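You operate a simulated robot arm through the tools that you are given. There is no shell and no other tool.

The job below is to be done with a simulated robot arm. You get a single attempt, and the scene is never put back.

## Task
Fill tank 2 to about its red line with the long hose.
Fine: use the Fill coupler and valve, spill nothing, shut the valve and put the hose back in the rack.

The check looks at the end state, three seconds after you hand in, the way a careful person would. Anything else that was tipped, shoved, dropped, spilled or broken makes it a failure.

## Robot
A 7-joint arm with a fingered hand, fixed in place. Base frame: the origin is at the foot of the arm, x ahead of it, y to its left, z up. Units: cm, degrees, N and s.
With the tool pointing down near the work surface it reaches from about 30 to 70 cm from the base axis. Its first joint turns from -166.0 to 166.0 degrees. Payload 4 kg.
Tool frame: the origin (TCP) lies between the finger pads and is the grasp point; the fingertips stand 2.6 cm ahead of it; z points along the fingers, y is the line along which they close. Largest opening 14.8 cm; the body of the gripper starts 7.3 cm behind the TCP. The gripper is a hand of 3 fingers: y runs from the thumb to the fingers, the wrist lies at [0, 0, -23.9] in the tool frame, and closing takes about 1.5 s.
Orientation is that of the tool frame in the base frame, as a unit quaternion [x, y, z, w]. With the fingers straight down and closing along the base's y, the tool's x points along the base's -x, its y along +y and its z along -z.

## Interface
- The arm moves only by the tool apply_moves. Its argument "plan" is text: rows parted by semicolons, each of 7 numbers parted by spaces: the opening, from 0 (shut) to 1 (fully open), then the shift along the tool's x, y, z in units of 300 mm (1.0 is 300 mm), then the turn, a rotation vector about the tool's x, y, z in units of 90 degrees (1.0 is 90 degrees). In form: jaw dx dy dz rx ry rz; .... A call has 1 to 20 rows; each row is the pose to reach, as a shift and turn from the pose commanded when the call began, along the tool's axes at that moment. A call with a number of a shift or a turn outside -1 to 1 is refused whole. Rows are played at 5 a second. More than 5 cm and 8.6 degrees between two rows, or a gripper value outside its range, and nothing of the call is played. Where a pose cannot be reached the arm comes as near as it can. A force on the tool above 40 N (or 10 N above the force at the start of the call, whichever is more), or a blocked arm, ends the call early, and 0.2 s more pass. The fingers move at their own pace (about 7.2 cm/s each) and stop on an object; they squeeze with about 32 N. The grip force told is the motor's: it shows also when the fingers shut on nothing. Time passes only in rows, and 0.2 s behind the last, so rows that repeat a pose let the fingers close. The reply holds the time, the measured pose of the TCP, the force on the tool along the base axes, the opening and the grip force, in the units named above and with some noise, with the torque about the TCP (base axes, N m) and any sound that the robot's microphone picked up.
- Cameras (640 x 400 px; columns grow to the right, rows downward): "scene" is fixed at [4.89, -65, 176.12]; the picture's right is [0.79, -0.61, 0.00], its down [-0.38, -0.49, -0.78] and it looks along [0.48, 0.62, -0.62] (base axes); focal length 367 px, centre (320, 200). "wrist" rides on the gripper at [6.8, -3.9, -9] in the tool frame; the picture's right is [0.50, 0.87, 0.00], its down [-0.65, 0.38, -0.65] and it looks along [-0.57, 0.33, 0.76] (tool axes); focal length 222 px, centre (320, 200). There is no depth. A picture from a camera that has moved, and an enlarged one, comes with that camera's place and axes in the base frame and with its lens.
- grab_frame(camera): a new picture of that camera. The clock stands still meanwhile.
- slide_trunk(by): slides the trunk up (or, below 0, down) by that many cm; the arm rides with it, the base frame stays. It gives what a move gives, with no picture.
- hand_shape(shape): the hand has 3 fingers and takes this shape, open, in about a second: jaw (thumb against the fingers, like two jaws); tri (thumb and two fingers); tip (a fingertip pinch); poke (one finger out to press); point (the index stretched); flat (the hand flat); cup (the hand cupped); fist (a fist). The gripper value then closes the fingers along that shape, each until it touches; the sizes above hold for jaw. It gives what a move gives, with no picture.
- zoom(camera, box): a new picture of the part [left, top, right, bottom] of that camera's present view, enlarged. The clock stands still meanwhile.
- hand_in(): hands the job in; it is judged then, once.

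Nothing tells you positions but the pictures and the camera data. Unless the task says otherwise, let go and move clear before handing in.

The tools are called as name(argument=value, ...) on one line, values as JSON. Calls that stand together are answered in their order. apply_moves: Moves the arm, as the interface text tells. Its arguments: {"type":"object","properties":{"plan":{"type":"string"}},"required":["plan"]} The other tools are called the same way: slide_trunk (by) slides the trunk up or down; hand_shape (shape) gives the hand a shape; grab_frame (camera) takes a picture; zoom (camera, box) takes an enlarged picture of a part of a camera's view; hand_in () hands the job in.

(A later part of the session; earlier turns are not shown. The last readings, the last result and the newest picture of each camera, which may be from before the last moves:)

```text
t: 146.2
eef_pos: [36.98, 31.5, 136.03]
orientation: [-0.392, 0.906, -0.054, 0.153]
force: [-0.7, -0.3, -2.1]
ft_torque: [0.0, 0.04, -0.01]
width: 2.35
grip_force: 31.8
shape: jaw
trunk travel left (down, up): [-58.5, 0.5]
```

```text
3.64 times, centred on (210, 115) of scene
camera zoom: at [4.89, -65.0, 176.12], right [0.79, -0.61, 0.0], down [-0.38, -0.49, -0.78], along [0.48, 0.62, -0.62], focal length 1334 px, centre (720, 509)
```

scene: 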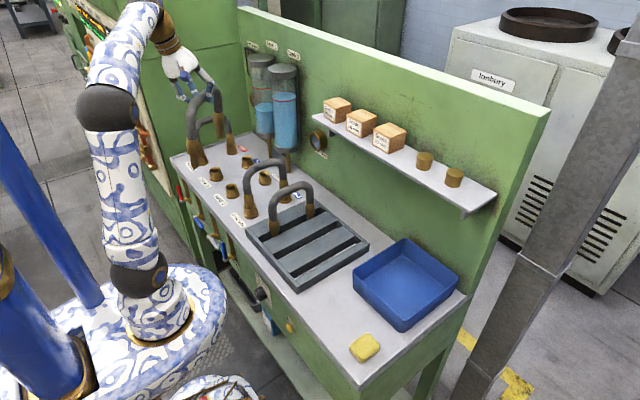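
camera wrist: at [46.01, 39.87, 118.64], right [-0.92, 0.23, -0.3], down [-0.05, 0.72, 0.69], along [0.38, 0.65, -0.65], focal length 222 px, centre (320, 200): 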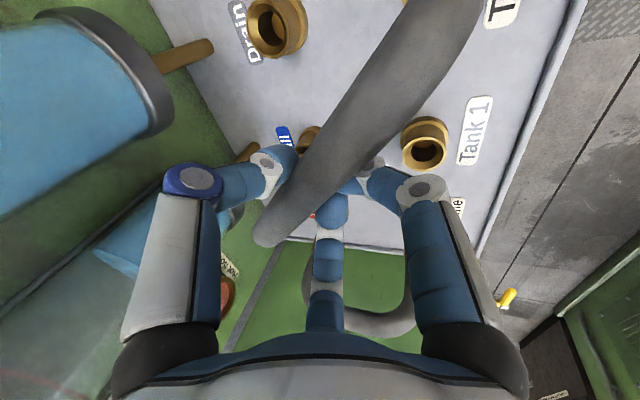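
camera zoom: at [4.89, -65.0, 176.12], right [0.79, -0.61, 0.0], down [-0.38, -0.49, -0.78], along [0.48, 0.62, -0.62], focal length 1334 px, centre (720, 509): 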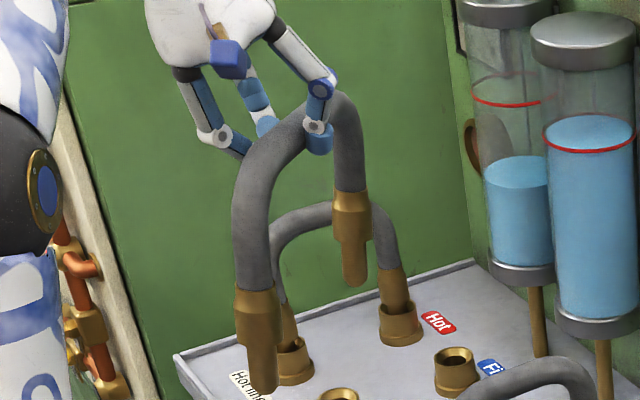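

The hose hangs with about 9° of roll and 5° of pitch. I'll turn it back to the rack's direction first, then correct those.

apply_moves(plan="0 0 0 0 0.007 0.0065 0.0284; 0 0 0 0 0.019 0.0173 0.0758; 0 0 0 0 0.033 0.0303 0.1326; 0 0 0 0 0.0472 0.0433 0.1895; 0 0 0 0 0.0614 0.0563 0.2463; 0 0 0 0 0.0756 0.0692 0.3032; 0 0 0 0 0.0898 0.0822 0.36; 0 0 0 0 0.1039 0.0952 0.4169; 0 0 0 0 0.1134 0.1039 0.4548; 0 0 0 0 0.1181 0.1082 0.4737; 0 0 0 0 0.1181 0.1082 0.4737")

apply_moves(plan="0 0 0 0 0.025 -0.0136 -0.0031; 0 0 0 0 0.05 -0.0272 -0.0063; 0 0 0 0 0.075 -0.0407 -0.0094; 0 0 0 0 0.0999 -0.0543 -0.0125; 0 0 0 0 0.0999 -0.0543 -0.0125")

zoom(camera="scene", box=[160, 50, 270, 170])

grab_frame(camera="wrist")

```text
t: 148.6
eef_pos: [37.06, 31.42, 135.96]
orientation: [-0.014, 0.987, -0.109, 0.121]
force: [-0.5, 0.1, -2.8]
ft_torque: [0.02, 0.04, 0.03]
width: 2.36
grip_force: 32.2
shape: jaw
trunk travel left (down, up): [-58.5, 0.5]
```

```text
t: 149.8
eef_pos: [37.0, 31.47, 135.94]
orientation: [-0.019, 0.969, -0.185, 0.162]
force: [0.6, 0.4, -3.2]
ft_torque: [0.07, 0.08, -0.02]
width: 2.37
grip_force: 31.9
shape: jaw
trunk travel left (down, up): [-58.5, 0.5]
```

```text
3.33 times, centred on (215, 110) of scene
camera zoom: at [4.89, -65.0, 176.12], right [0.79, -0.61, 0.0], down [-0.38, -0.49, -0.78], along [0.48, 0.62, -0.62], focal length 1223 px, centre (670, 500)
```

zoom: 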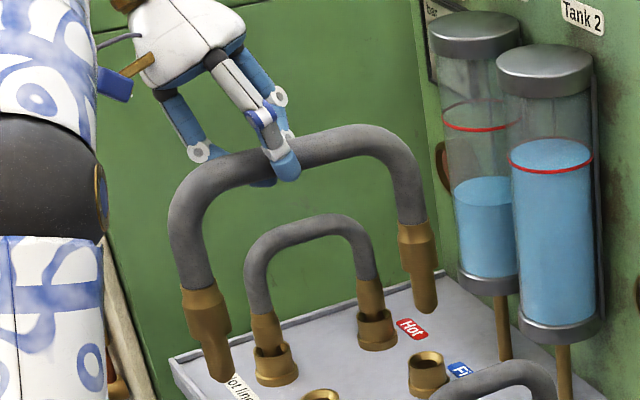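

```text
taken
camera wrist: at [27.7, 30.26, 143.13], right [-0.45, 0.76, -0.47], down [0.42, 0.65, 0.64], along [0.79, 0.09, -0.61], focal length 222 px, centre (320, 200)
```

wrist: 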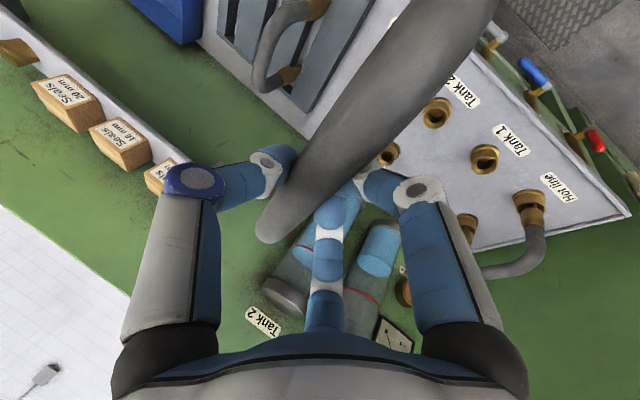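

The hose is close to upright and parallel to the rack. I'll carry it back over, at height, to above the middle slot.

apply_moves(plan="0 -0.017 -0.046 0.023 0 0 0; 0 -0.045 -0.12 0.061 0 0 0; 0 -0.078 -0.206 0.104 0 0 0; 0 -0.112 -0.296 0.15 0 0 0; 0 -0.146 -0.386 0.195 0 0 0; 0 -0.18 -0.476 0.241 0 0 0; 0 -0.214 -0.566 0.286 0 0 0; 0 -0.248 -0.656 0.332 0 0 0; 0 -0.282 -0.746 0.377 0 0 0; 0 -0.314 -0.83 0.42 0 0 0; 0 -0.336 -0.888 0.449 0 0 0; 0 -0.3447 -0.9107 0.4604 0 0 0; 0 -0.3447 -0.9107 0.4604 0 0 0")

grab_frame(camera="scene")

zoom(camera="scene", box=[250, 60, 370, 200])

grab_frame(camera="wrist")

```text
t: 152.6
eef_pos: [50.56, 2.06, 136.97]
orientation: [-0.019, 0.969, -0.186, 0.162]
force: [-0.1, 0.9, -2.6]
ft_torque: [0.03, -0.02, 0.0]
width: 2.33
grip_force: 31.5
shape: jaw
trunk travel left (down, up): [-58.5, 0.5]
```

```text
taken
```

scene: 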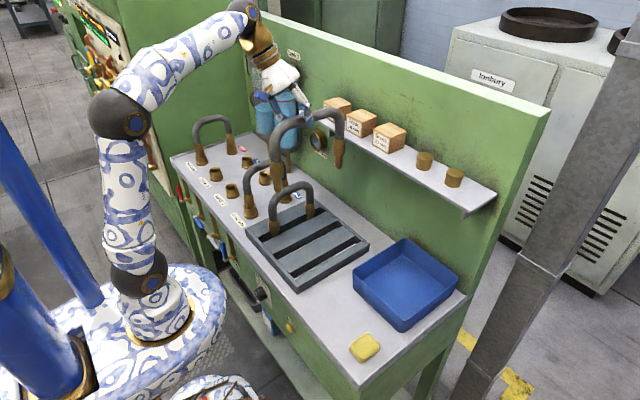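

```text
2.86 times, centred on (310, 130) of scene
camera zoom: at [4.89, -65.0, 176.12], right [0.79, -0.61, 0.0], down [-0.38, -0.49, -0.78], along [0.48, 0.62, -0.62], focal length 1048 px, centre (349, 400)
```

zoom: 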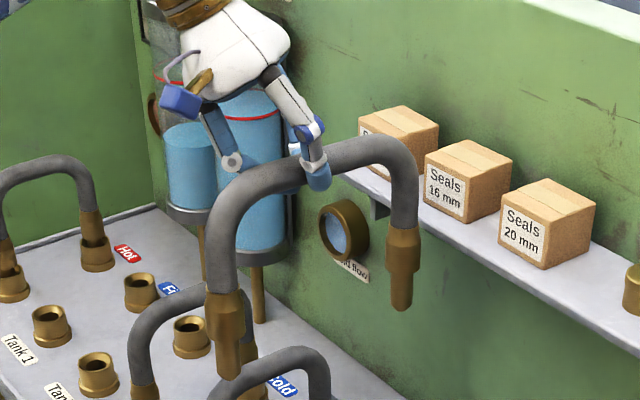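

```text
taken
camera wrist: at [41.15, 0.89, 144.25], right [-0.45, 0.76, -0.47], down [0.42, 0.65, 0.64], along [0.79, 0.09, -0.61], focal length 222 px, centre (320, 200)
```

wrist: 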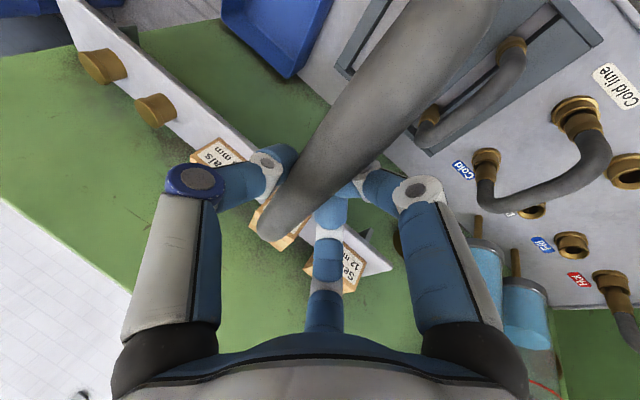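

The hose hangs vertical above the slot. With the hand rolled, though, its finger knuckles may come close to the short hose when lowering, so I'll look at the rack and slots closely before going down.

zoom(camera="scene", box=[240, 180, 380, 300])

zoom(camera="wrist", box=[320, 0, 620, 180])

zoom(camera="scene", box=[270, 220, 340, 290])

```text
3.33 times, centred on (310, 240) of scene
camera zoom: at [4.89, -65.0, 176.12], right [0.79, -0.61, 0.0], down [-0.38, -0.49, -0.78], along [0.48, 0.62, -0.62], focal length 1223 px, centre (353, 67)
```

zoom: 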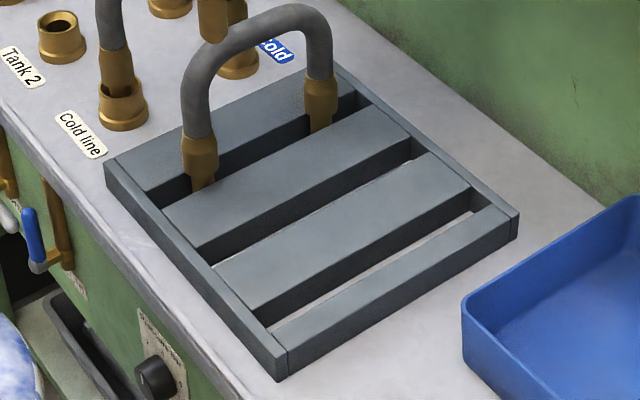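

```text
2.13 times, centred on (470, 90) of wrist
camera zoom: at [41.15, 0.89, 144.25], right [-0.45, 0.76, -0.47], down [0.42, 0.65, 0.64], along [0.79, 0.09, -0.61], focal length 474 px, centre (0, 435)
```

zoom: 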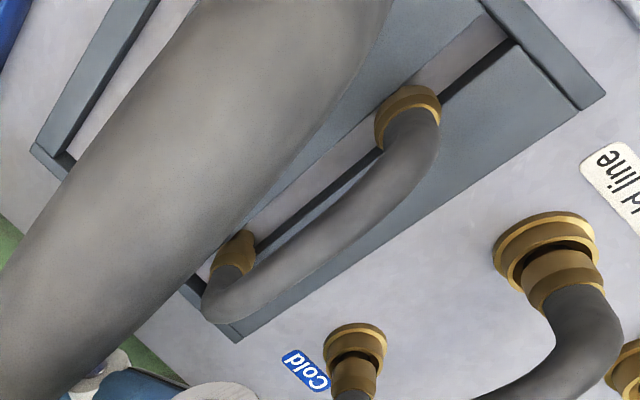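

```text
5.71 times, centred on (305, 255) of scene
camera zoom: at [4.89, -65.0, 176.12], right [0.79, -0.61, 0.0], down [-0.38, -0.49, -0.78], along [0.48, 0.62, -0.62], focal length 2097 px, centre (406, -114)
```

zoom: 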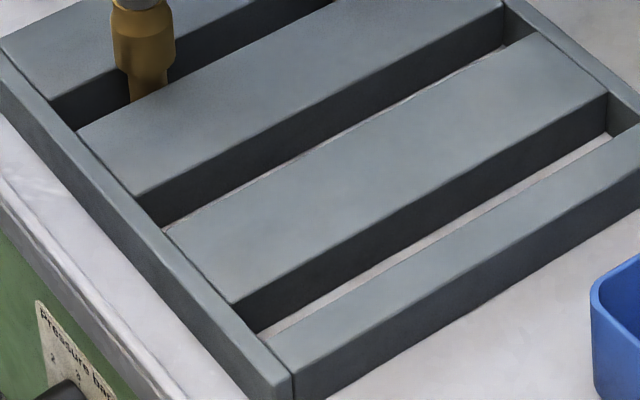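

Lowering into the middle slot with the hand rolled this far would bring a finger within millimetres of the short hose. The rack's third slot is the same size, empty and clear, so I'll use that one (y≈-8.2). First I'll shift over it and come partway down.

apply_moves(plan="0 0.01 -0.07 0.025 0 0 0; 0 0.023 -0.16 0.056 0 0 0; 0 0.037 -0.24 0.085 0 0 0; 0 0.0455 -0.2858 0.1027 0 0 0; 0 0.06 -0.269 0.144 0 0 0; 0 0.09 -0.233 0.23 0 0 0; 0 0.12 -0.197 0.316 0 0 0; 0 0.15 -0.162 0.402 0 0 0; 0 0.18 -0.126 0.488 0 0 0; 0 0.2 -0.102 0.545 0 0 0; 0 0.2091 -0.0913 0.5713 0 0 0; 0 0.2091 -0.0913 0.5713 0 0 0")

zoom(camera="scene", box=[250, 130, 390, 270])

grab_frame(camera="wrist")

```text
t: 155.2
eef_pos: [50.36, -7.2, 121.29]
orientation: [-0.019, 0.969, -0.185, 0.162]
force: [-0.7, -0.2, -3.4]
ft_torque: [0.02, 0.06, 0.01]
width: 2.32
grip_force: 31.6
shape: jaw
trunk travel left (down, up): [-58.5, 0.5]
```

```text
2.86 times, centred on (320, 200) of scene
camera zoom: at [4.89, -65.0, 176.12], right [0.79, -0.61, 0.0], down [-0.38, -0.49, -0.78], along [0.48, 0.62, -0.62], focal length 1048 px, centre (320, 200)
```

zoom: 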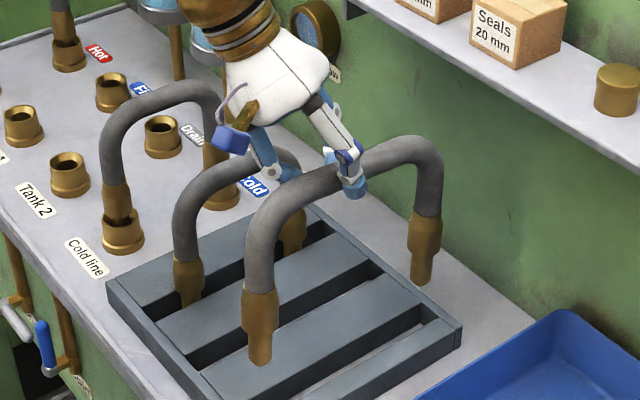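

```text
taken
camera wrist: at [40.95, -8.31, 128.24], right [-0.45, 0.76, -0.47], down [0.42, 0.65, 0.64], along [0.79, 0.09, -0.61], focal length 222 px, centre (320, 200)
```

wrist: 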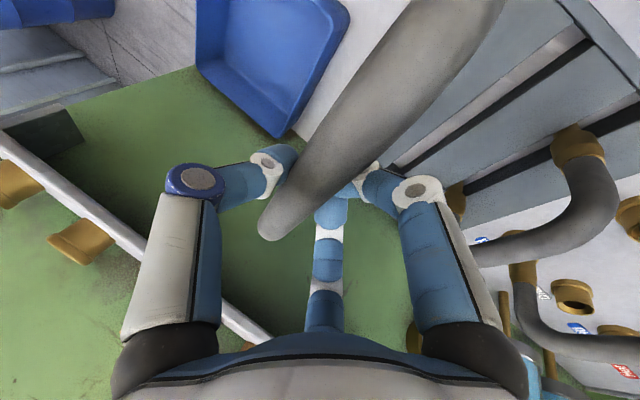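

zoom(camera="scene", box=[280, 220, 330, 290])

zoom(camera="scene", box=[335, 200, 385, 260])

zoom(camera="wrist", box=[340, 0, 620, 200])

```text
5.71 times, centred on (305, 255) of scene
camera zoom: at [4.89, -65.0, 176.12], right [0.79, -0.61, 0.0], down [-0.38, -0.49, -0.78], along [0.48, 0.62, -0.62], focal length 2097 px, centre (406, -114)
```

zoom: 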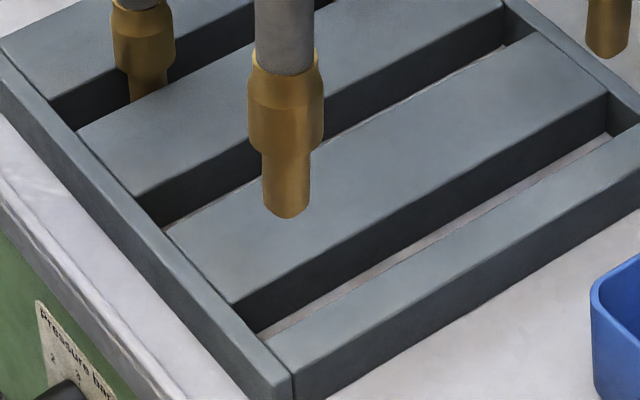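

```text
6.67 times, centred on (360, 230) of scene
camera zoom: at [4.89, -65.0, 176.12], right [0.79, -0.61, 0.0], down [-0.38, -0.49, -0.78], along [0.48, 0.62, -0.62], focal length 2446 px, centre (53, 0)
```

zoom: 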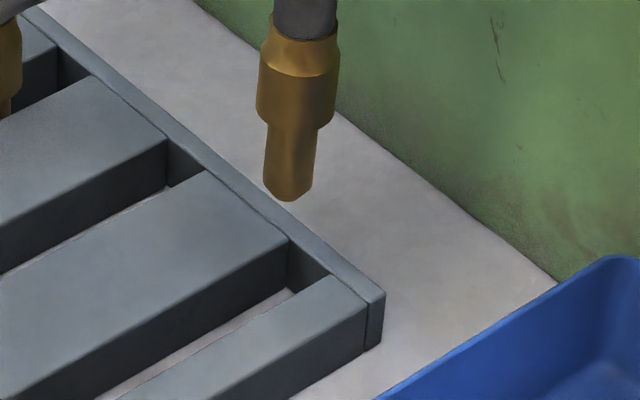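

```text
2.00 times, centred on (480, 100) of wrist
camera zoom: at [40.95, -8.31, 128.24], right [-0.45, 0.76, -0.47], down [0.42, 0.65, 0.64], along [0.79, 0.09, -0.61], focal length 444 px, centre (0, 400)
```

zoom: 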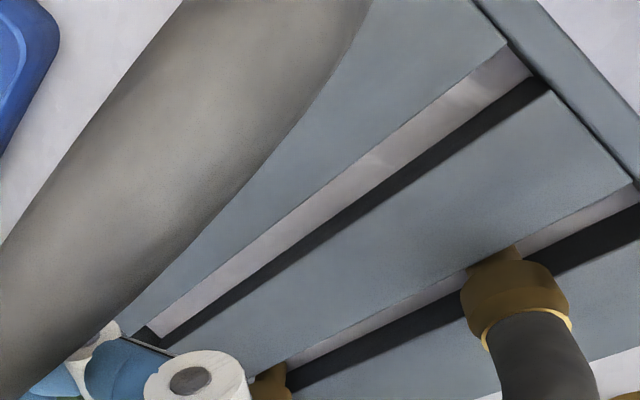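

Both tips line up with the third slot to within a few millimetres. I'll descend 5 cm and check again.

apply_moves(plan="0 0.0128 0.0152 0.0366 0 0 0; 0 0.0256 0.0304 0.0732 0 0 0; 0 0.0384 0.0456 0.1098 0 0 0; 0 0.0512 0.0608 0.1464 0 0 0; 0 0.0512 0.0608 0.1464 0 0 0")

zoom(camera="scene", box=[280, 220, 330, 290])

zoom(camera="scene", box=[335, 200, 385, 260])

```text
t: 156.4
eef_pos: [50.07, -7.14, 116.06]
orientation: [-0.019, 0.969, -0.185, 0.163]
force: [0.1, 0.1, -1.5]
ft_torque: [0.02, 0.04, 0.01]
width: 2.35
grip_force: 32.4
shape: jaw
trunk travel left (down, up): [-58.5, 0.5]
```

```text
5.71 times, centred on (305, 255) of scene
camera zoom: at [4.89, -65.0, 176.12], right [0.79, -0.61, 0.0], down [-0.38, -0.49, -0.78], along [0.48, 0.62, -0.62], focal length 2097 px, centre (406, -114)
```

zoom: 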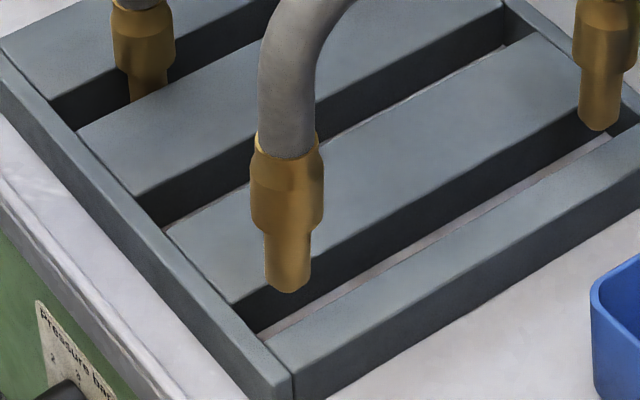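

```text
6.67 times, centred on (360, 230) of scene
camera zoom: at [4.89, -65.0, 176.12], right [0.79, -0.61, 0.0], down [-0.38, -0.49, -0.78], along [0.48, 0.62, -0.62], focal length 2446 px, centre (53, 0)
```

zoom: 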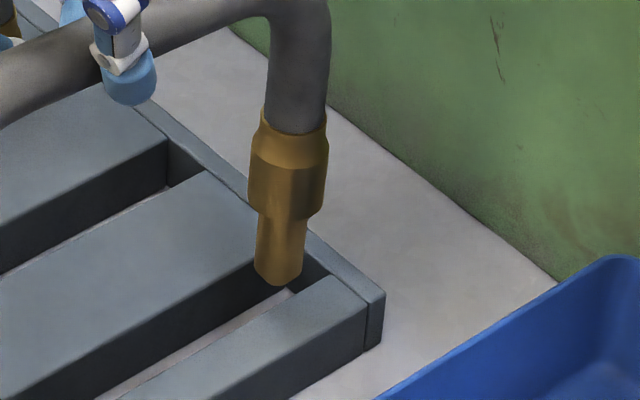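

Both tips are centred over the slot. I'll lower them in slowly.

apply_moves(plan="0 0.0077 0.0091 0.022 0 0 0; 0 0.0153 0.0182 0.0439 0 0 0; 0 0.023 0.0274 0.0659 0 0 0; 0 0.0307 0.0365 0.0879 0 0 0; 0 0.0307 0.0365 0.0879 0 0 0")

zoom(camera="scene", box=[280, 220, 330, 290])

zoom(camera="scene", box=[335, 200, 385, 260])

```text
t: 157.6
eef_pos: [49.87, -7.12, 113.43]
orientation: [-0.018, 0.969, -0.187, 0.164]
force: [-13.6, -1.1, 18.9]
ft_torque: [-0.23, 0.0, -0.17]
width: 2.42
grip_force: 32.1
shape: jaw
trunk travel left (down, up): [-58.5, 0.5]
```

```text
5.71 times, centred on (305, 255) of scene
camera zoom: at [4.89, -65.0, 176.12], right [0.79, -0.61, 0.0], down [-0.38, -0.49, -0.78], along [0.48, 0.62, -0.62], focal length 2097 px, centre (406, -114)
```

zoom: 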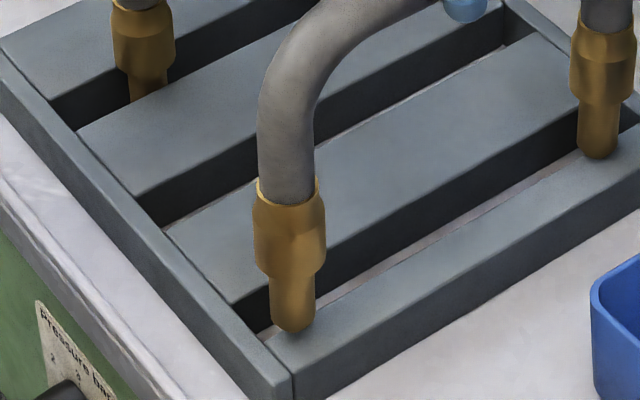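

```text
6.67 times, centred on (360, 230) of scene
camera zoom: at [4.89, -65.0, 176.12], right [0.79, -0.61, 0.0], down [-0.38, -0.49, -0.78], along [0.48, 0.62, -0.62], focal length 2446 px, centre (53, 0)
```

zoom: 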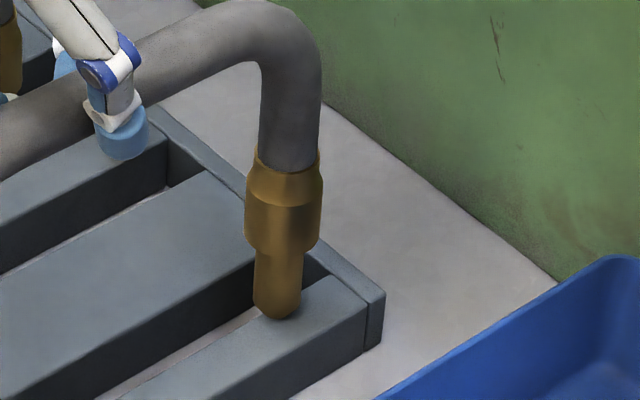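

The tips came down on the front rail, about 1.4 cm short of the slot, so I've stopped. I'll raise them and shift 1.4 cm toward +y.

apply_moves(plan="0 -0.009 -0.0105 -0.0254 0 0 0; 0 -0.018 -0.021 -0.0508 0 0 0; 0 -0.0266 -0.0316 -0.0762 0 0 0; 0 -0.029 -0.01 -0.085 0 0 0; 0 -0.0311 0.0118 -0.0926 0 0 0; 0 -0.0311 0.0118 -0.0926 0 0 0")

zoom(camera="scene", box=[280, 220, 330, 290])

zoom(camera="scene", box=[335, 200, 385, 260])

zoom(camera="scene", box=[250, 130, 390, 270])

```text
t: 159.0
eef_pos: [50.22, -5.73, 115.78]
orientation: [-0.02, 0.969, -0.185, 0.162]
force: [-0.2, -0.3, -3.1]
ft_torque: [0.06, 0.06, -0.01]
width: 2.35
grip_force: 32.1
shape: jaw
trunk travel left (down, up): [-58.5, 0.5]
```

```text
5.71 times, centred on (305, 255) of scene
camera zoom: at [4.89, -65.0, 176.12], right [0.79, -0.61, 0.0], down [-0.38, -0.49, -0.78], along [0.48, 0.62, -0.62], focal length 2097 px, centre (406, -114)
```

zoom: 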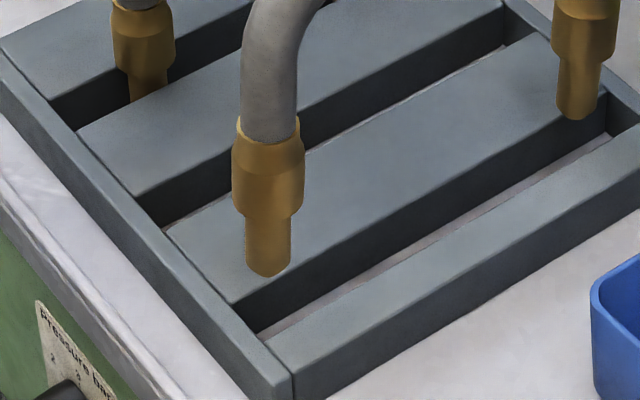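

```text
6.67 times, centred on (360, 230) of scene
camera zoom: at [4.89, -65.0, 176.12], right [0.79, -0.61, 0.0], down [-0.38, -0.49, -0.78], along [0.48, 0.62, -0.62], focal length 2446 px, centre (53, 0)
```

zoom: 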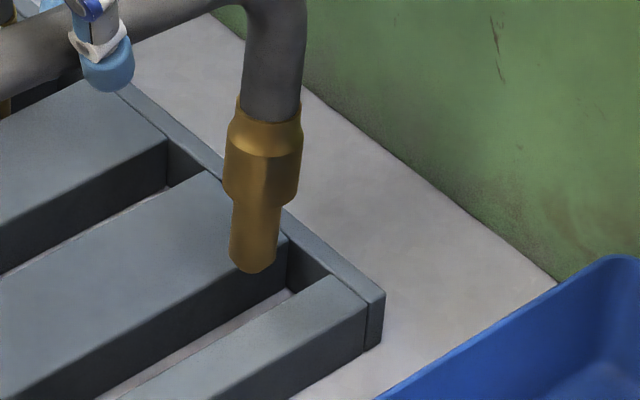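

```text
2.86 times, centred on (320, 200) of scene
camera zoom: at [4.89, -65.0, 176.12], right [0.79, -0.61, 0.0], down [-0.38, -0.49, -0.78], along [0.48, 0.62, -0.62], focal length 1048 px, centre (320, 200)
```

zoom: 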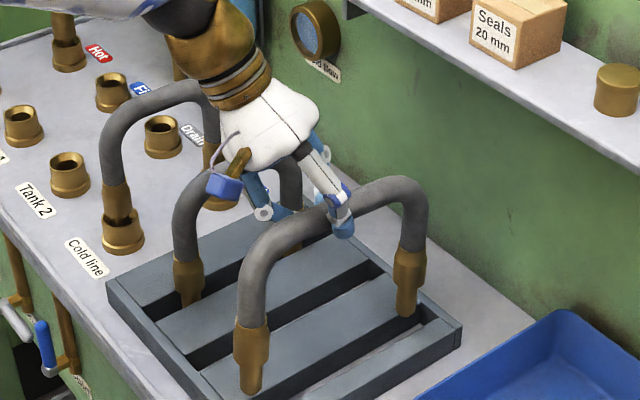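

Using the contact as a height reference, the tips now line up in y, but the front one is tight against the slot's front end. I'll shift 1.2 cm in +x and lower 2 cm.

apply_moves(plan="0 -0.019 -0.002 0.0073 0 0 0; 0 -0.0374 -0.0038 0.0146 0 0 0; 0 -0.0306 0.0043 0.0341 0 0 0; 0 -0.0237 0.0124 0.0537 0 0 0; 0 -0.0169 0.0205 0.0732 0 0 0; 0 -0.0169 0.0205 0.0732 0 0 0")

zoom(camera="scene", box=[280, 220, 330, 290])

zoom(camera="scene", box=[335, 200, 385, 260])

```text
t: 160.4
eef_pos: [51.36, -5.84, 113.73]
orientation: [-0.02, 0.969, -0.186, 0.163]
force: [-0.6, -0.4, -3.6]
ft_torque: [0.06, 0.05, 0.05]
width: 2.37
grip_force: 31.5
shape: jaw
trunk travel left (down, up): [-58.5, 0.5]
```

```text
5.71 times, centred on (305, 255) of scene
camera zoom: at [4.89, -65.0, 176.12], right [0.79, -0.61, 0.0], down [-0.38, -0.49, -0.78], along [0.48, 0.62, -0.62], focal length 2097 px, centre (406, -114)
```

zoom: 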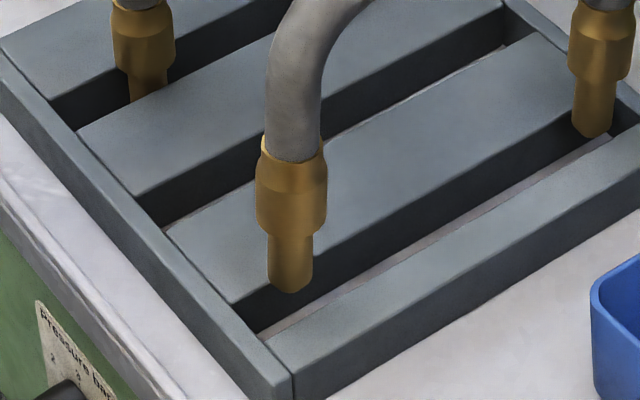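

```text
6.67 times, centred on (360, 230) of scene
camera zoom: at [4.89, -65.0, 176.12], right [0.79, -0.61, 0.0], down [-0.38, -0.49, -0.78], along [0.48, 0.62, -0.62], focal length 2446 px, centre (53, 0)
```

zoom: 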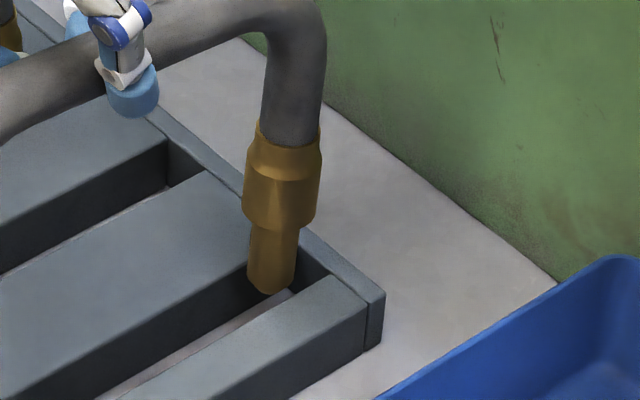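

apply_moves(plan="0 0.0051 0.0061 0.0146 0 0 0; 0 0.0102 0.0122 0.0293 0 0 0; 0 0.0153 0.0182 0.0439 0 0 0; 0 0.0153 0.0182 0.0439 0 0 0")

zoom(camera="scene", box=[280, 220, 330, 290])

zoom(camera="scene", box=[335, 200, 385, 260])

```text
t: 161.4
eef_pos: [51.44, -5.81, 112.23]
orientation: [-0.019, 0.969, -0.185, 0.161]
force: [0.1, -0.4, -2.7]
ft_torque: [0.04, 0.05, -0.01]
width: 2.37
grip_force: 31.9
shape: jaw
trunk travel left (down, up): [-58.5, 0.5]
```

```text
5.71 times, centred on (305, 255) of scene
camera zoom: at [4.89, -65.0, 176.12], right [0.79, -0.61, 0.0], down [-0.38, -0.49, -0.78], along [0.48, 0.62, -0.62], focal length 2097 px, centre (406, -114)
```

zoom: 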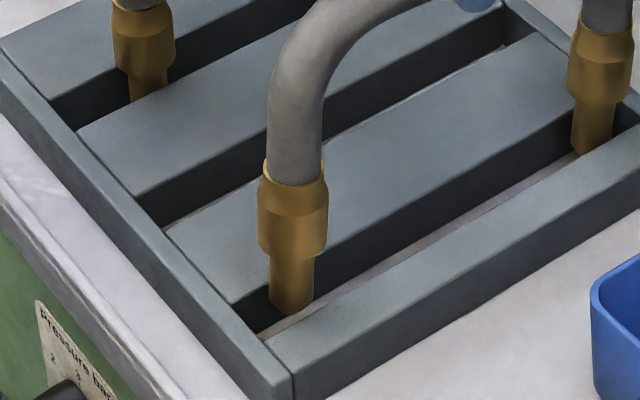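

```text
6.67 times, centred on (360, 230) of scene
camera zoom: at [4.89, -65.0, 176.12], right [0.79, -0.61, 0.0], down [-0.38, -0.49, -0.78], along [0.48, 0.62, -0.62], focal length 2446 px, centre (53, 0)
```

zoom: 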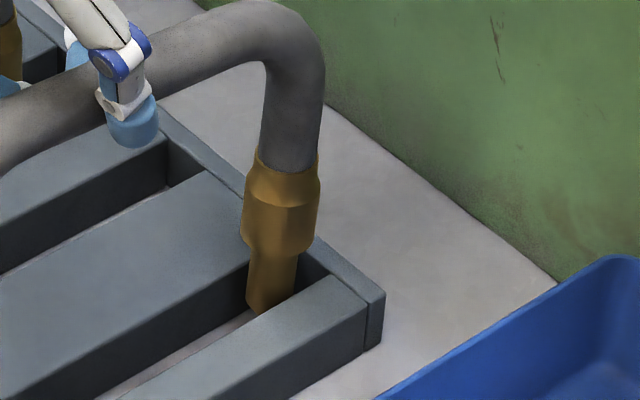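

Both tips are now inside the slot with no contact force. Continuing down to the seat.

apply_moves(plan="0 0.0051 0.0061 0.0146 0 0 0; 0 0.0102 0.0122 0.0293 0 0 0; 0 0.0128 0.0152 0.0366 0 0 0; 0 0.0128 0.0152 0.0366 0 0 0")

zoom(camera="scene", box=[250, 130, 390, 290])

```text
t: 162.4
eef_pos: [51.44, -5.89, 111.05]
orientation: [-0.019, 0.969, -0.185, 0.162]
force: [0.1, 0.1, -3.5]
ft_torque: [0.0, 0.03, -0.02]
width: 2.36
grip_force: 31.8
shape: jaw
trunk travel left (down, up): [-58.5, 0.5]
```

```text
2.50 times, centred on (320, 210) of scene
camera zoom: at [4.89, -65.0, 176.12], right [0.79, -0.61, 0.0], down [-0.38, -0.49, -0.78], along [0.48, 0.62, -0.62], focal length 918 px, centre (320, 175)
```

zoom: 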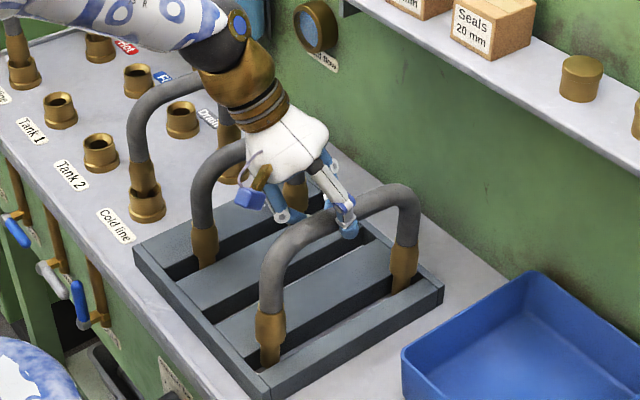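

apply_moves(plan="0 0.0031 0.0036 0.0088 0 0 0; 0 0.0061 0.0073 0.0176 0 0 0; 0 0.0092 0.0109 0.0264 0 0 0; 0 0.0092 0.0109 0.0264 0 0 0")

zoom(camera="scene", box=[250, 170, 390, 290])

```text
t: 163.4
eef_pos: [51.11, -5.91, 110.23]
orientation: [-0.019, 0.969, -0.185, 0.164]
force: [-7.6, -0.3, 8.5]
ft_torque: [-0.15, 0.02, -0.11]
width: 2.36
grip_force: 32.5
shape: jaw
trunk travel left (down, up): [-58.5, 0.5]
```

```text
3.33 times, centred on (320, 230) of scene
camera zoom: at [4.89, -65.0, 176.12], right [0.79, -0.61, 0.0], down [-0.38, -0.49, -0.78], along [0.48, 0.62, -0.62], focal length 1223 px, centre (320, 100)
```

zoom: 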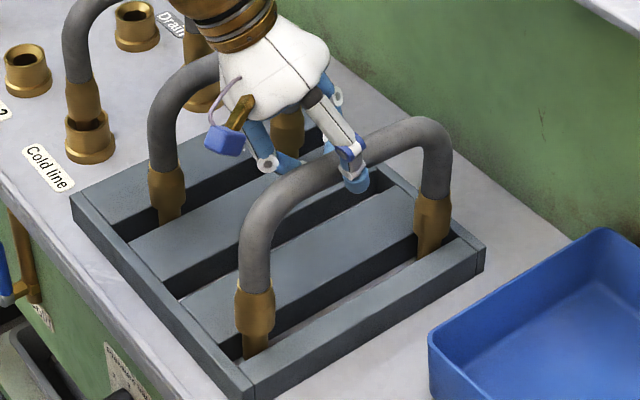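

The back tip has touched down while the front is still slightly high. I'll ease the pressure and level the hose by 2.5°.

apply_moves(plan="0 -0.0015 -0.0018 -0.0044 0.0009 -0.0086 0.0033; 0 -0.002 -0.0024 -0.0059 0.0018 -0.0173 0.0065; 0 -0.002 -0.0024 -0.0059 0.0027 -0.0259 0.0098; 0 -0.002 -0.0024 -0.0059 0.0027 -0.0259 0.0098")

zoom(camera="scene", box=[250, 170, 390, 290])

grab_frame(camera="wrist")

```text
t: 164.4
eef_pos: [51.29, -5.84, 110.31]
orientation: [-0.015, 0.965, -0.185, 0.184]
force: [-3.4, 0.1, 4.5]
ft_torque: [-0.04, 0.04, -0.05]
width: 2.38
grip_force: 31.5
shape: jaw
trunk travel left (down, up): [-58.5, 0.5]
```

```text
3.33 times, centred on (320, 230) of scene
camera zoom: at [4.89, -65.0, 176.12], right [0.79, -0.61, 0.0], down [-0.38, -0.49, -0.78], along [0.48, 0.62, -0.62], focal length 1223 px, centre (320, 100)
```

zoom: 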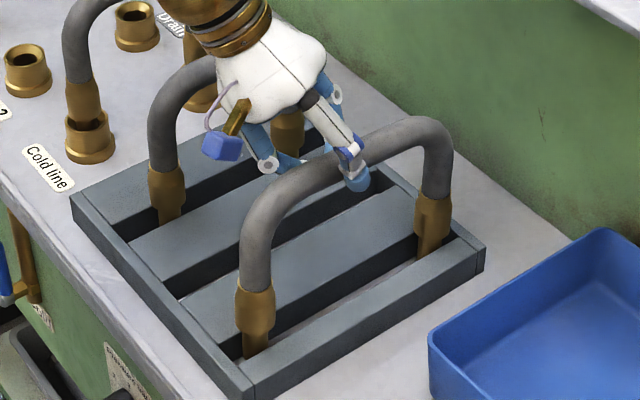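

```text
taken
camera wrist: at [41.63, -7.02, 117.0], right [-0.43, 0.76, -0.49], down [0.39, 0.65, 0.66], along [0.81, 0.09, -0.57], focal length 222 px, centre (320, 200)
```

wrist: 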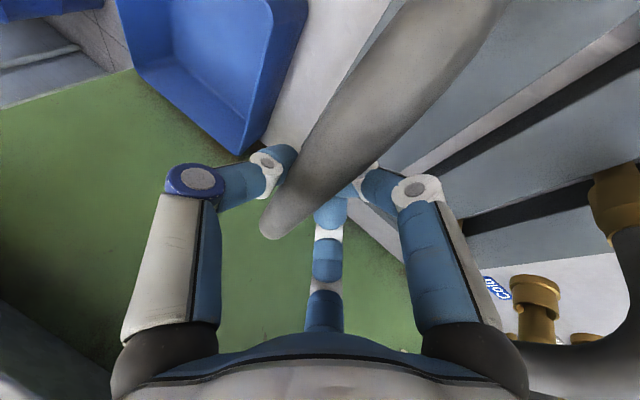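

zoom(camera="scene", box=[285, 230, 325, 290])

zoom(camera="scene", box=[340, 210, 380, 260])

zoom(camera="scene", box=[255, 190, 300, 250])

```text
6.67 times, centred on (305, 260) of scene
camera zoom: at [4.89, -65.0, 176.12], right [0.79, -0.61, 0.0], down [-0.38, -0.49, -0.78], along [0.48, 0.62, -0.62], focal length 2446 px, centre (420, -200)
```

zoom: 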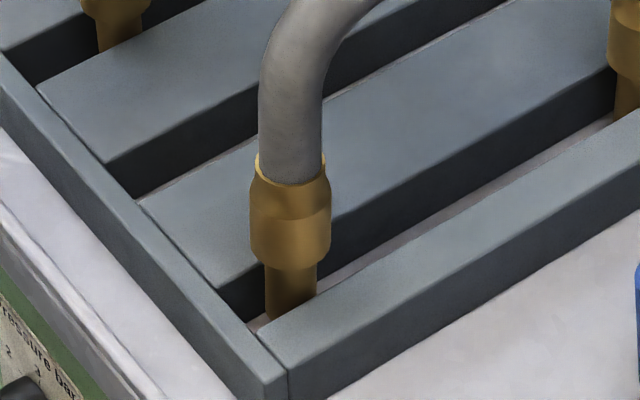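

```text
8.00 times, centred on (360, 235) of scene
camera zoom: at [4.89, -65.0, 176.12], right [0.79, -0.61, 0.0], down [-0.38, -0.49, -0.78], along [0.48, 0.62, -0.62], focal length 2936 px, centre (0, -80)
```

zoom: 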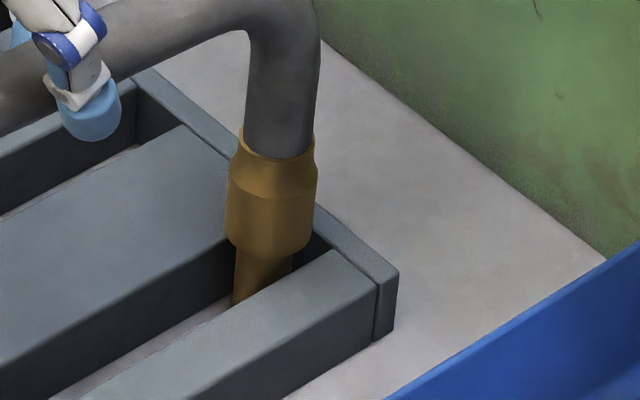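

```text
6.67 times, centred on (278, 220) of scene
camera zoom: at [4.89, -65.0, 176.12], right [0.79, -0.61, 0.0], down [-0.38, -0.49, -0.78], along [0.48, 0.62, -0.62], focal length 2446 px, centre (603, 67)
```

zoom: 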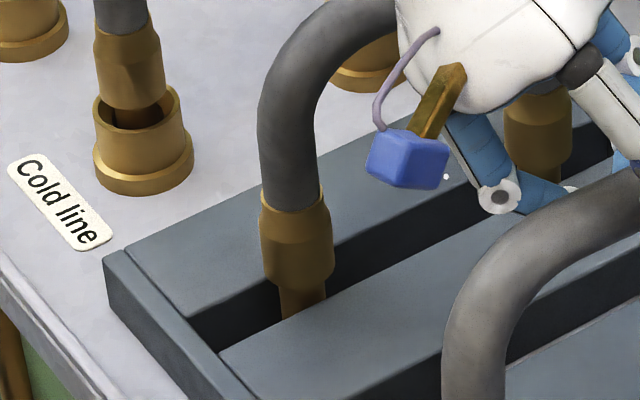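

The back end looks close to the rear bar of the rack. I'll ease up, shift 0.7 cm toward −x, then lower again gently.

apply_moves(plan="0 0.0085 -0.0029 -0.01 0 0 0; 0 0.0171 -0.0057 -0.0199 0 0 0; 0 0.0171 -0.0057 -0.0199 0 0 0; 0 0.023 0 -0.006 0 0 0; 0 0.0287 0.0063 0.0088 0 0 0; 0 0.0287 0.0063 0.0088 0 0 0")

zoom(camera="scene", box=[285, 230, 325, 290])

zoom(camera="scene", box=[340, 210, 380, 260])

```text
t: 165.8
eef_pos: [50.41, -5.95, 109.84]
orientation: [-0.015, 0.965, -0.186, 0.184]
force: [-9.4, 0.4, 15.0]
ft_torque: [-0.16, 0.04, -0.13]
width: 2.42
grip_force: 31.8
shape: jaw
trunk travel left (down, up): [-58.5, 0.5]
```

```text
6.67 times, centred on (305, 260) of scene
camera zoom: at [4.89, -65.0, 176.12], right [0.79, -0.61, 0.0], down [-0.38, -0.49, -0.78], along [0.48, 0.62, -0.62], focal length 2446 px, centre (420, -200)
```

zoom: 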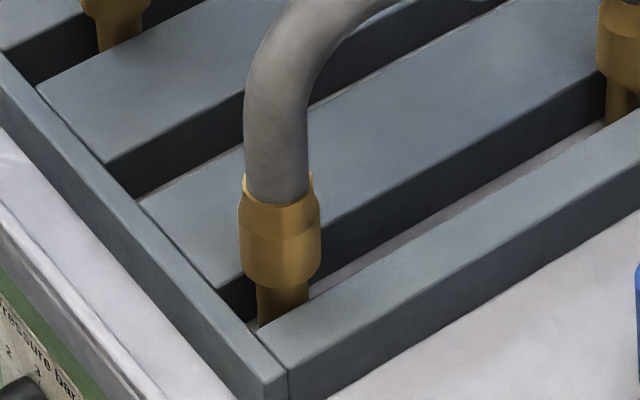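

```text
8.00 times, centred on (360, 235) of scene
camera zoom: at [4.89, -65.0, 176.12], right [0.79, -0.61, 0.0], down [-0.38, -0.49, -0.78], along [0.48, 0.62, -0.62], focal length 2936 px, centre (0, -80)
```

zoom: 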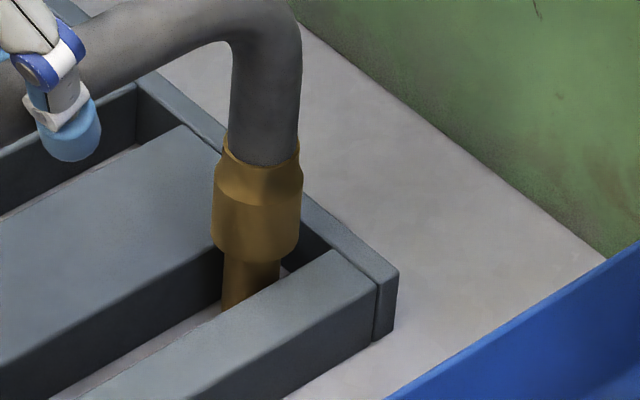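

The hose is resting on the bench inside the slot and upright. I'll ease the pressure and release.

apply_moves(plan="0 -0.0035 -0.0036 -0.0086 0 0 0; 0.18 -0.0035 -0.0036 -0.0086 0 0 0; 0.22 -0.0035 -0.0036 -0.0086 0 0 0; 0.28 -0.0035 -0.0036 -0.0086 0 0 0; 0.35 -0.0035 -0.0036 -0.0086 0 0 0; 0.45 -0.0035 -0.0036 -0.0086 0 0 0; 0.5 -0.0035 -0.0036 -0.0086 0 0 0; 0.5 -0.0035 -0.0036 -0.0086 0 0 0; 0.5 -0.0035 -0.0036 -0.0086 0 0 0")

zoom(camera="scene", box=[250, 150, 390, 290])

grab_frame(camera="wrist")

```text
t: 167.8
eef_pos: [50.7, -5.78, 109.89]
orientation: [-0.015, 0.965, -0.186, 0.183]
force: [-0.5, 1.2, 0.0]
ft_torque: [0.04, 0.02, 0.01]
width: 7.31
grip_force: 0.0
shape: jaw
trunk travel left (down, up): [-58.5, 0.5]
```

```text
2.86 times, centred on (320, 220) of scene
camera zoom: at [4.89, -65.0, 176.12], right [0.79, -0.61, 0.0], down [-0.38, -0.49, -0.78], along [0.48, 0.62, -0.62], focal length 1048 px, centre (320, 143)
```

zoom: 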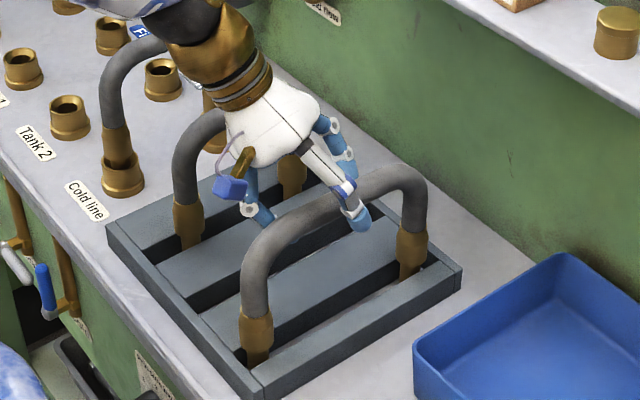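

```text
taken
camera wrist: at [41.01, -7.01, 116.73], right [-0.43, 0.76, -0.49], down [0.39, 0.65, 0.66], along [0.81, 0.09, -0.57], focal length 222 px, centre (320, 200)
```

wrist: 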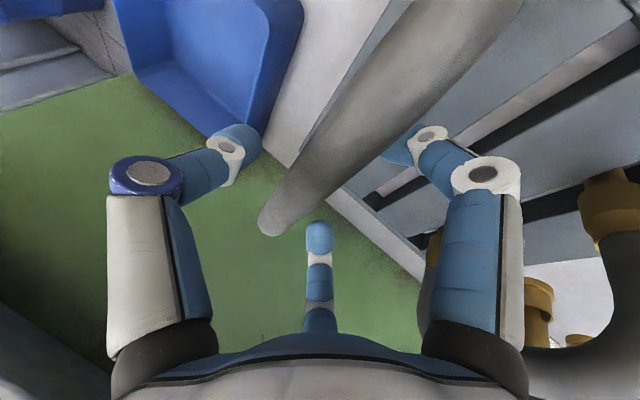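

The hose stands upright in the rack by itself. I'll back the hand out along its own axis.

apply_moves(plan="0.5 0 0 -0.03 0 0 0; 0.5 0 0 -0.08 0 0 0; 0.5 0 0 -0.15 0 0 0; 0.5 0 0 -0.23 0 0 0; 0.5 0 0 -0.32 0 0 0; 0.5 0 0 -0.4 0 0 0; 0.5 0 0 -0.45 0 0 0; 0.5 0 0 -0.45 0 0 0")

zoom(camera="scene", box=[240, 120, 390, 290])

grab_frame(camera="scene")

```text
t: 169.6
eef_pos: [45.92, -0.94, 121.56]
orientation: [-0.016, 0.965, -0.186, 0.183]
force: [0.5, -0.3, -0.3]
ft_torque: [-0.03, -0.04, 0.01]
width: 7.35
grip_force: 0.1
shape: jaw
trunk travel left (down, up): [-58.5, 0.5]
```

```text
2.35 times, centred on (315, 205) of scene
camera zoom: at [4.89, -65.0, 176.12], right [0.79, -0.61, 0.0], down [-0.38, -0.49, -0.78], along [0.48, 0.62, -0.62], focal length 864 px, centre (332, 188)
```

zoom: 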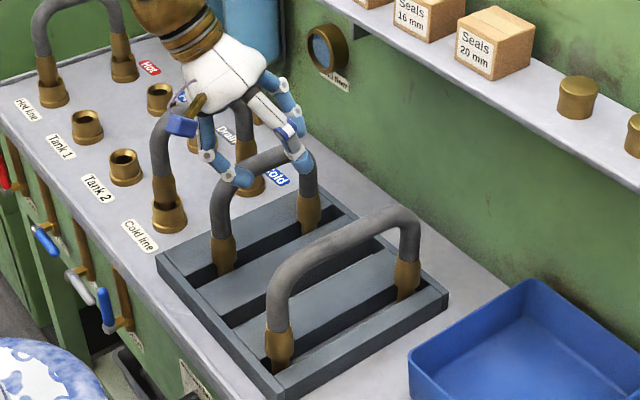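

```text
taken
```

scene: 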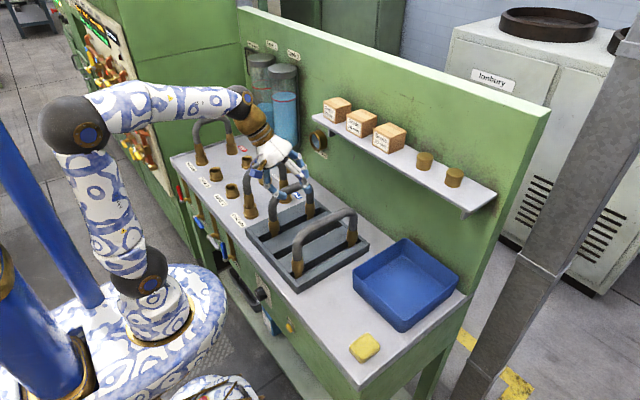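

I'll move the hand well clear of the bench, then inspect everything.

apply_moves(plan="0.5 0.03 -0.012 -0.04 0 0 0; 0.5 0.075 -0.03 -0.1 0 0 0; 0.5 0.125 -0.05 -0.168 0 0 0; 0.5 0.175 -0.07 -0.235 0 0 0; 0.5 0.22 -0.089 -0.295 0 0 0; 0.5 0.26 -0.105 -0.349 0 0 0; 0.5 0.279 -0.1123 -0.3744 0 0 0; 0.5 0.279 -0.1123 -0.3744 0 0 0")

grab_frame(camera="scene")

zoom(camera="scene", box=[240, 170, 380, 300])

zoom(camera="scene", box=[160, 100, 320, 220])

zoom(camera="scene", box=[260, 80, 310, 130])

zoom(camera="scene", box=[170, 170, 270, 270])

grab_frame(camera="wrist")

```text
t: 171.4
eef_pos: [33.7, -0.98, 129.56]
orientation: [-0.016, 0.965, -0.186, 0.184]
force: [0.0, 0.3, -0.4]
ft_torque: [0.03, 0.0, 0.0]
width: 7.37
grip_force: 0.1
shape: jaw
trunk travel left (down, up): [-58.5, 0.5]
```

```text
taken
```

scene: 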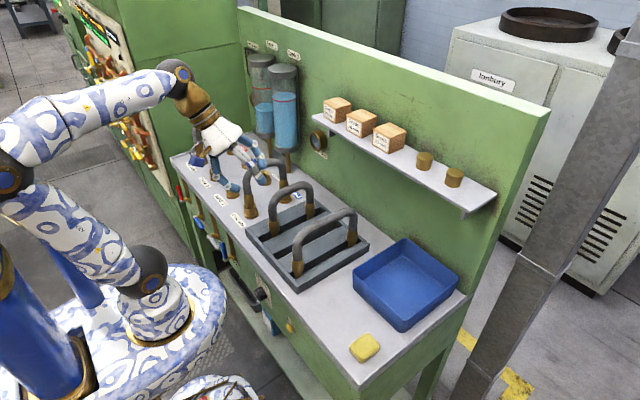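

```text
3.08 times, centred on (310, 235) of scene
camera zoom: at [4.89, -65.0, 176.12], right [0.79, -0.61, 0.0], down [-0.38, -0.49, -0.78], along [0.48, 0.62, -0.62], focal length 1129 px, centre (351, 92)
```

zoom: 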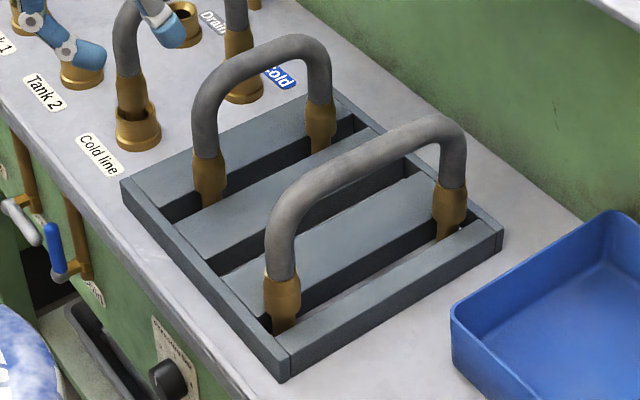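

```text
3.33 times, centred on (240, 160) of scene
camera zoom: at [4.89, -65.0, 176.12], right [0.79, -0.61, 0.0], down [-0.38, -0.49, -0.78], along [0.48, 0.62, -0.62], focal length 1223 px, centre (587, 333)
```

zoom: 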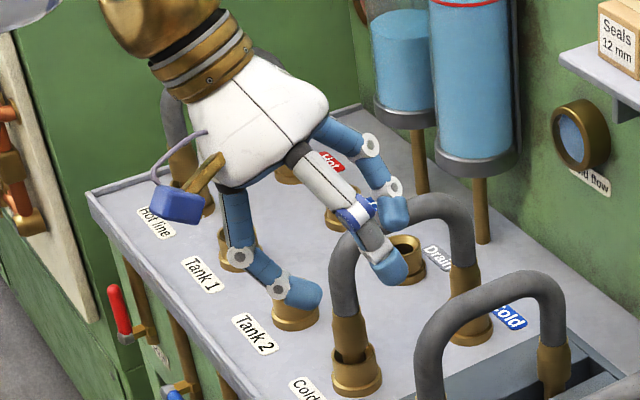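

```text
8.00 times, centred on (285, 105) of scene
camera zoom: at [4.89, -65.0, 176.12], right [0.79, -0.61, 0.0], down [-0.38, -0.49, -0.78], along [0.48, 0.62, -0.62], focal length 2936 px, centre (600, 960)
```

zoom: 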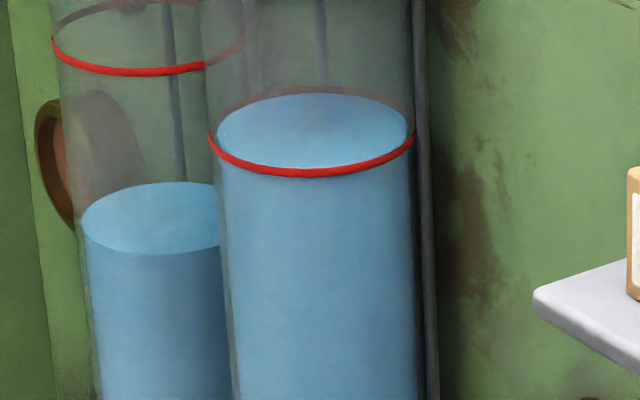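

```text
4.00 times, centred on (220, 220) of scene
camera zoom: at [4.89, -65.0, 176.12], right [0.79, -0.61, 0.0], down [-0.38, -0.49, -0.78], along [0.48, 0.62, -0.62], focal length 1468 px, centre (720, 120)
```

zoom: 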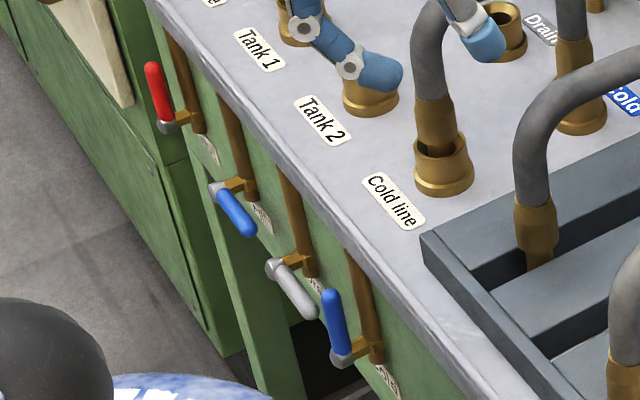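

```text
taken
camera wrist: at [24.13, -2.2, 136.29], right [-0.43, 0.76, -0.49], down [0.39, 0.65, 0.66], along [0.81, 0.09, -0.57], focal length 222 px, centre (320, 200)
```

wrist: 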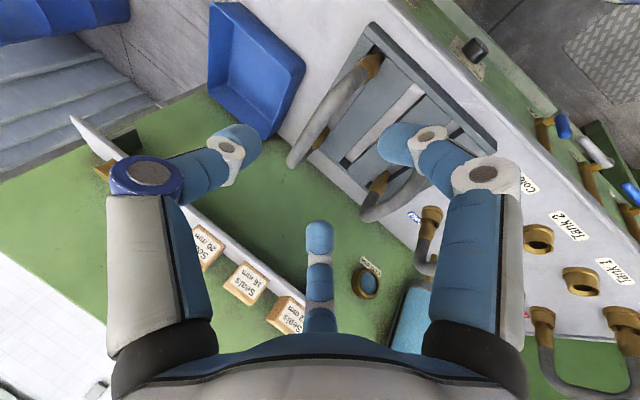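

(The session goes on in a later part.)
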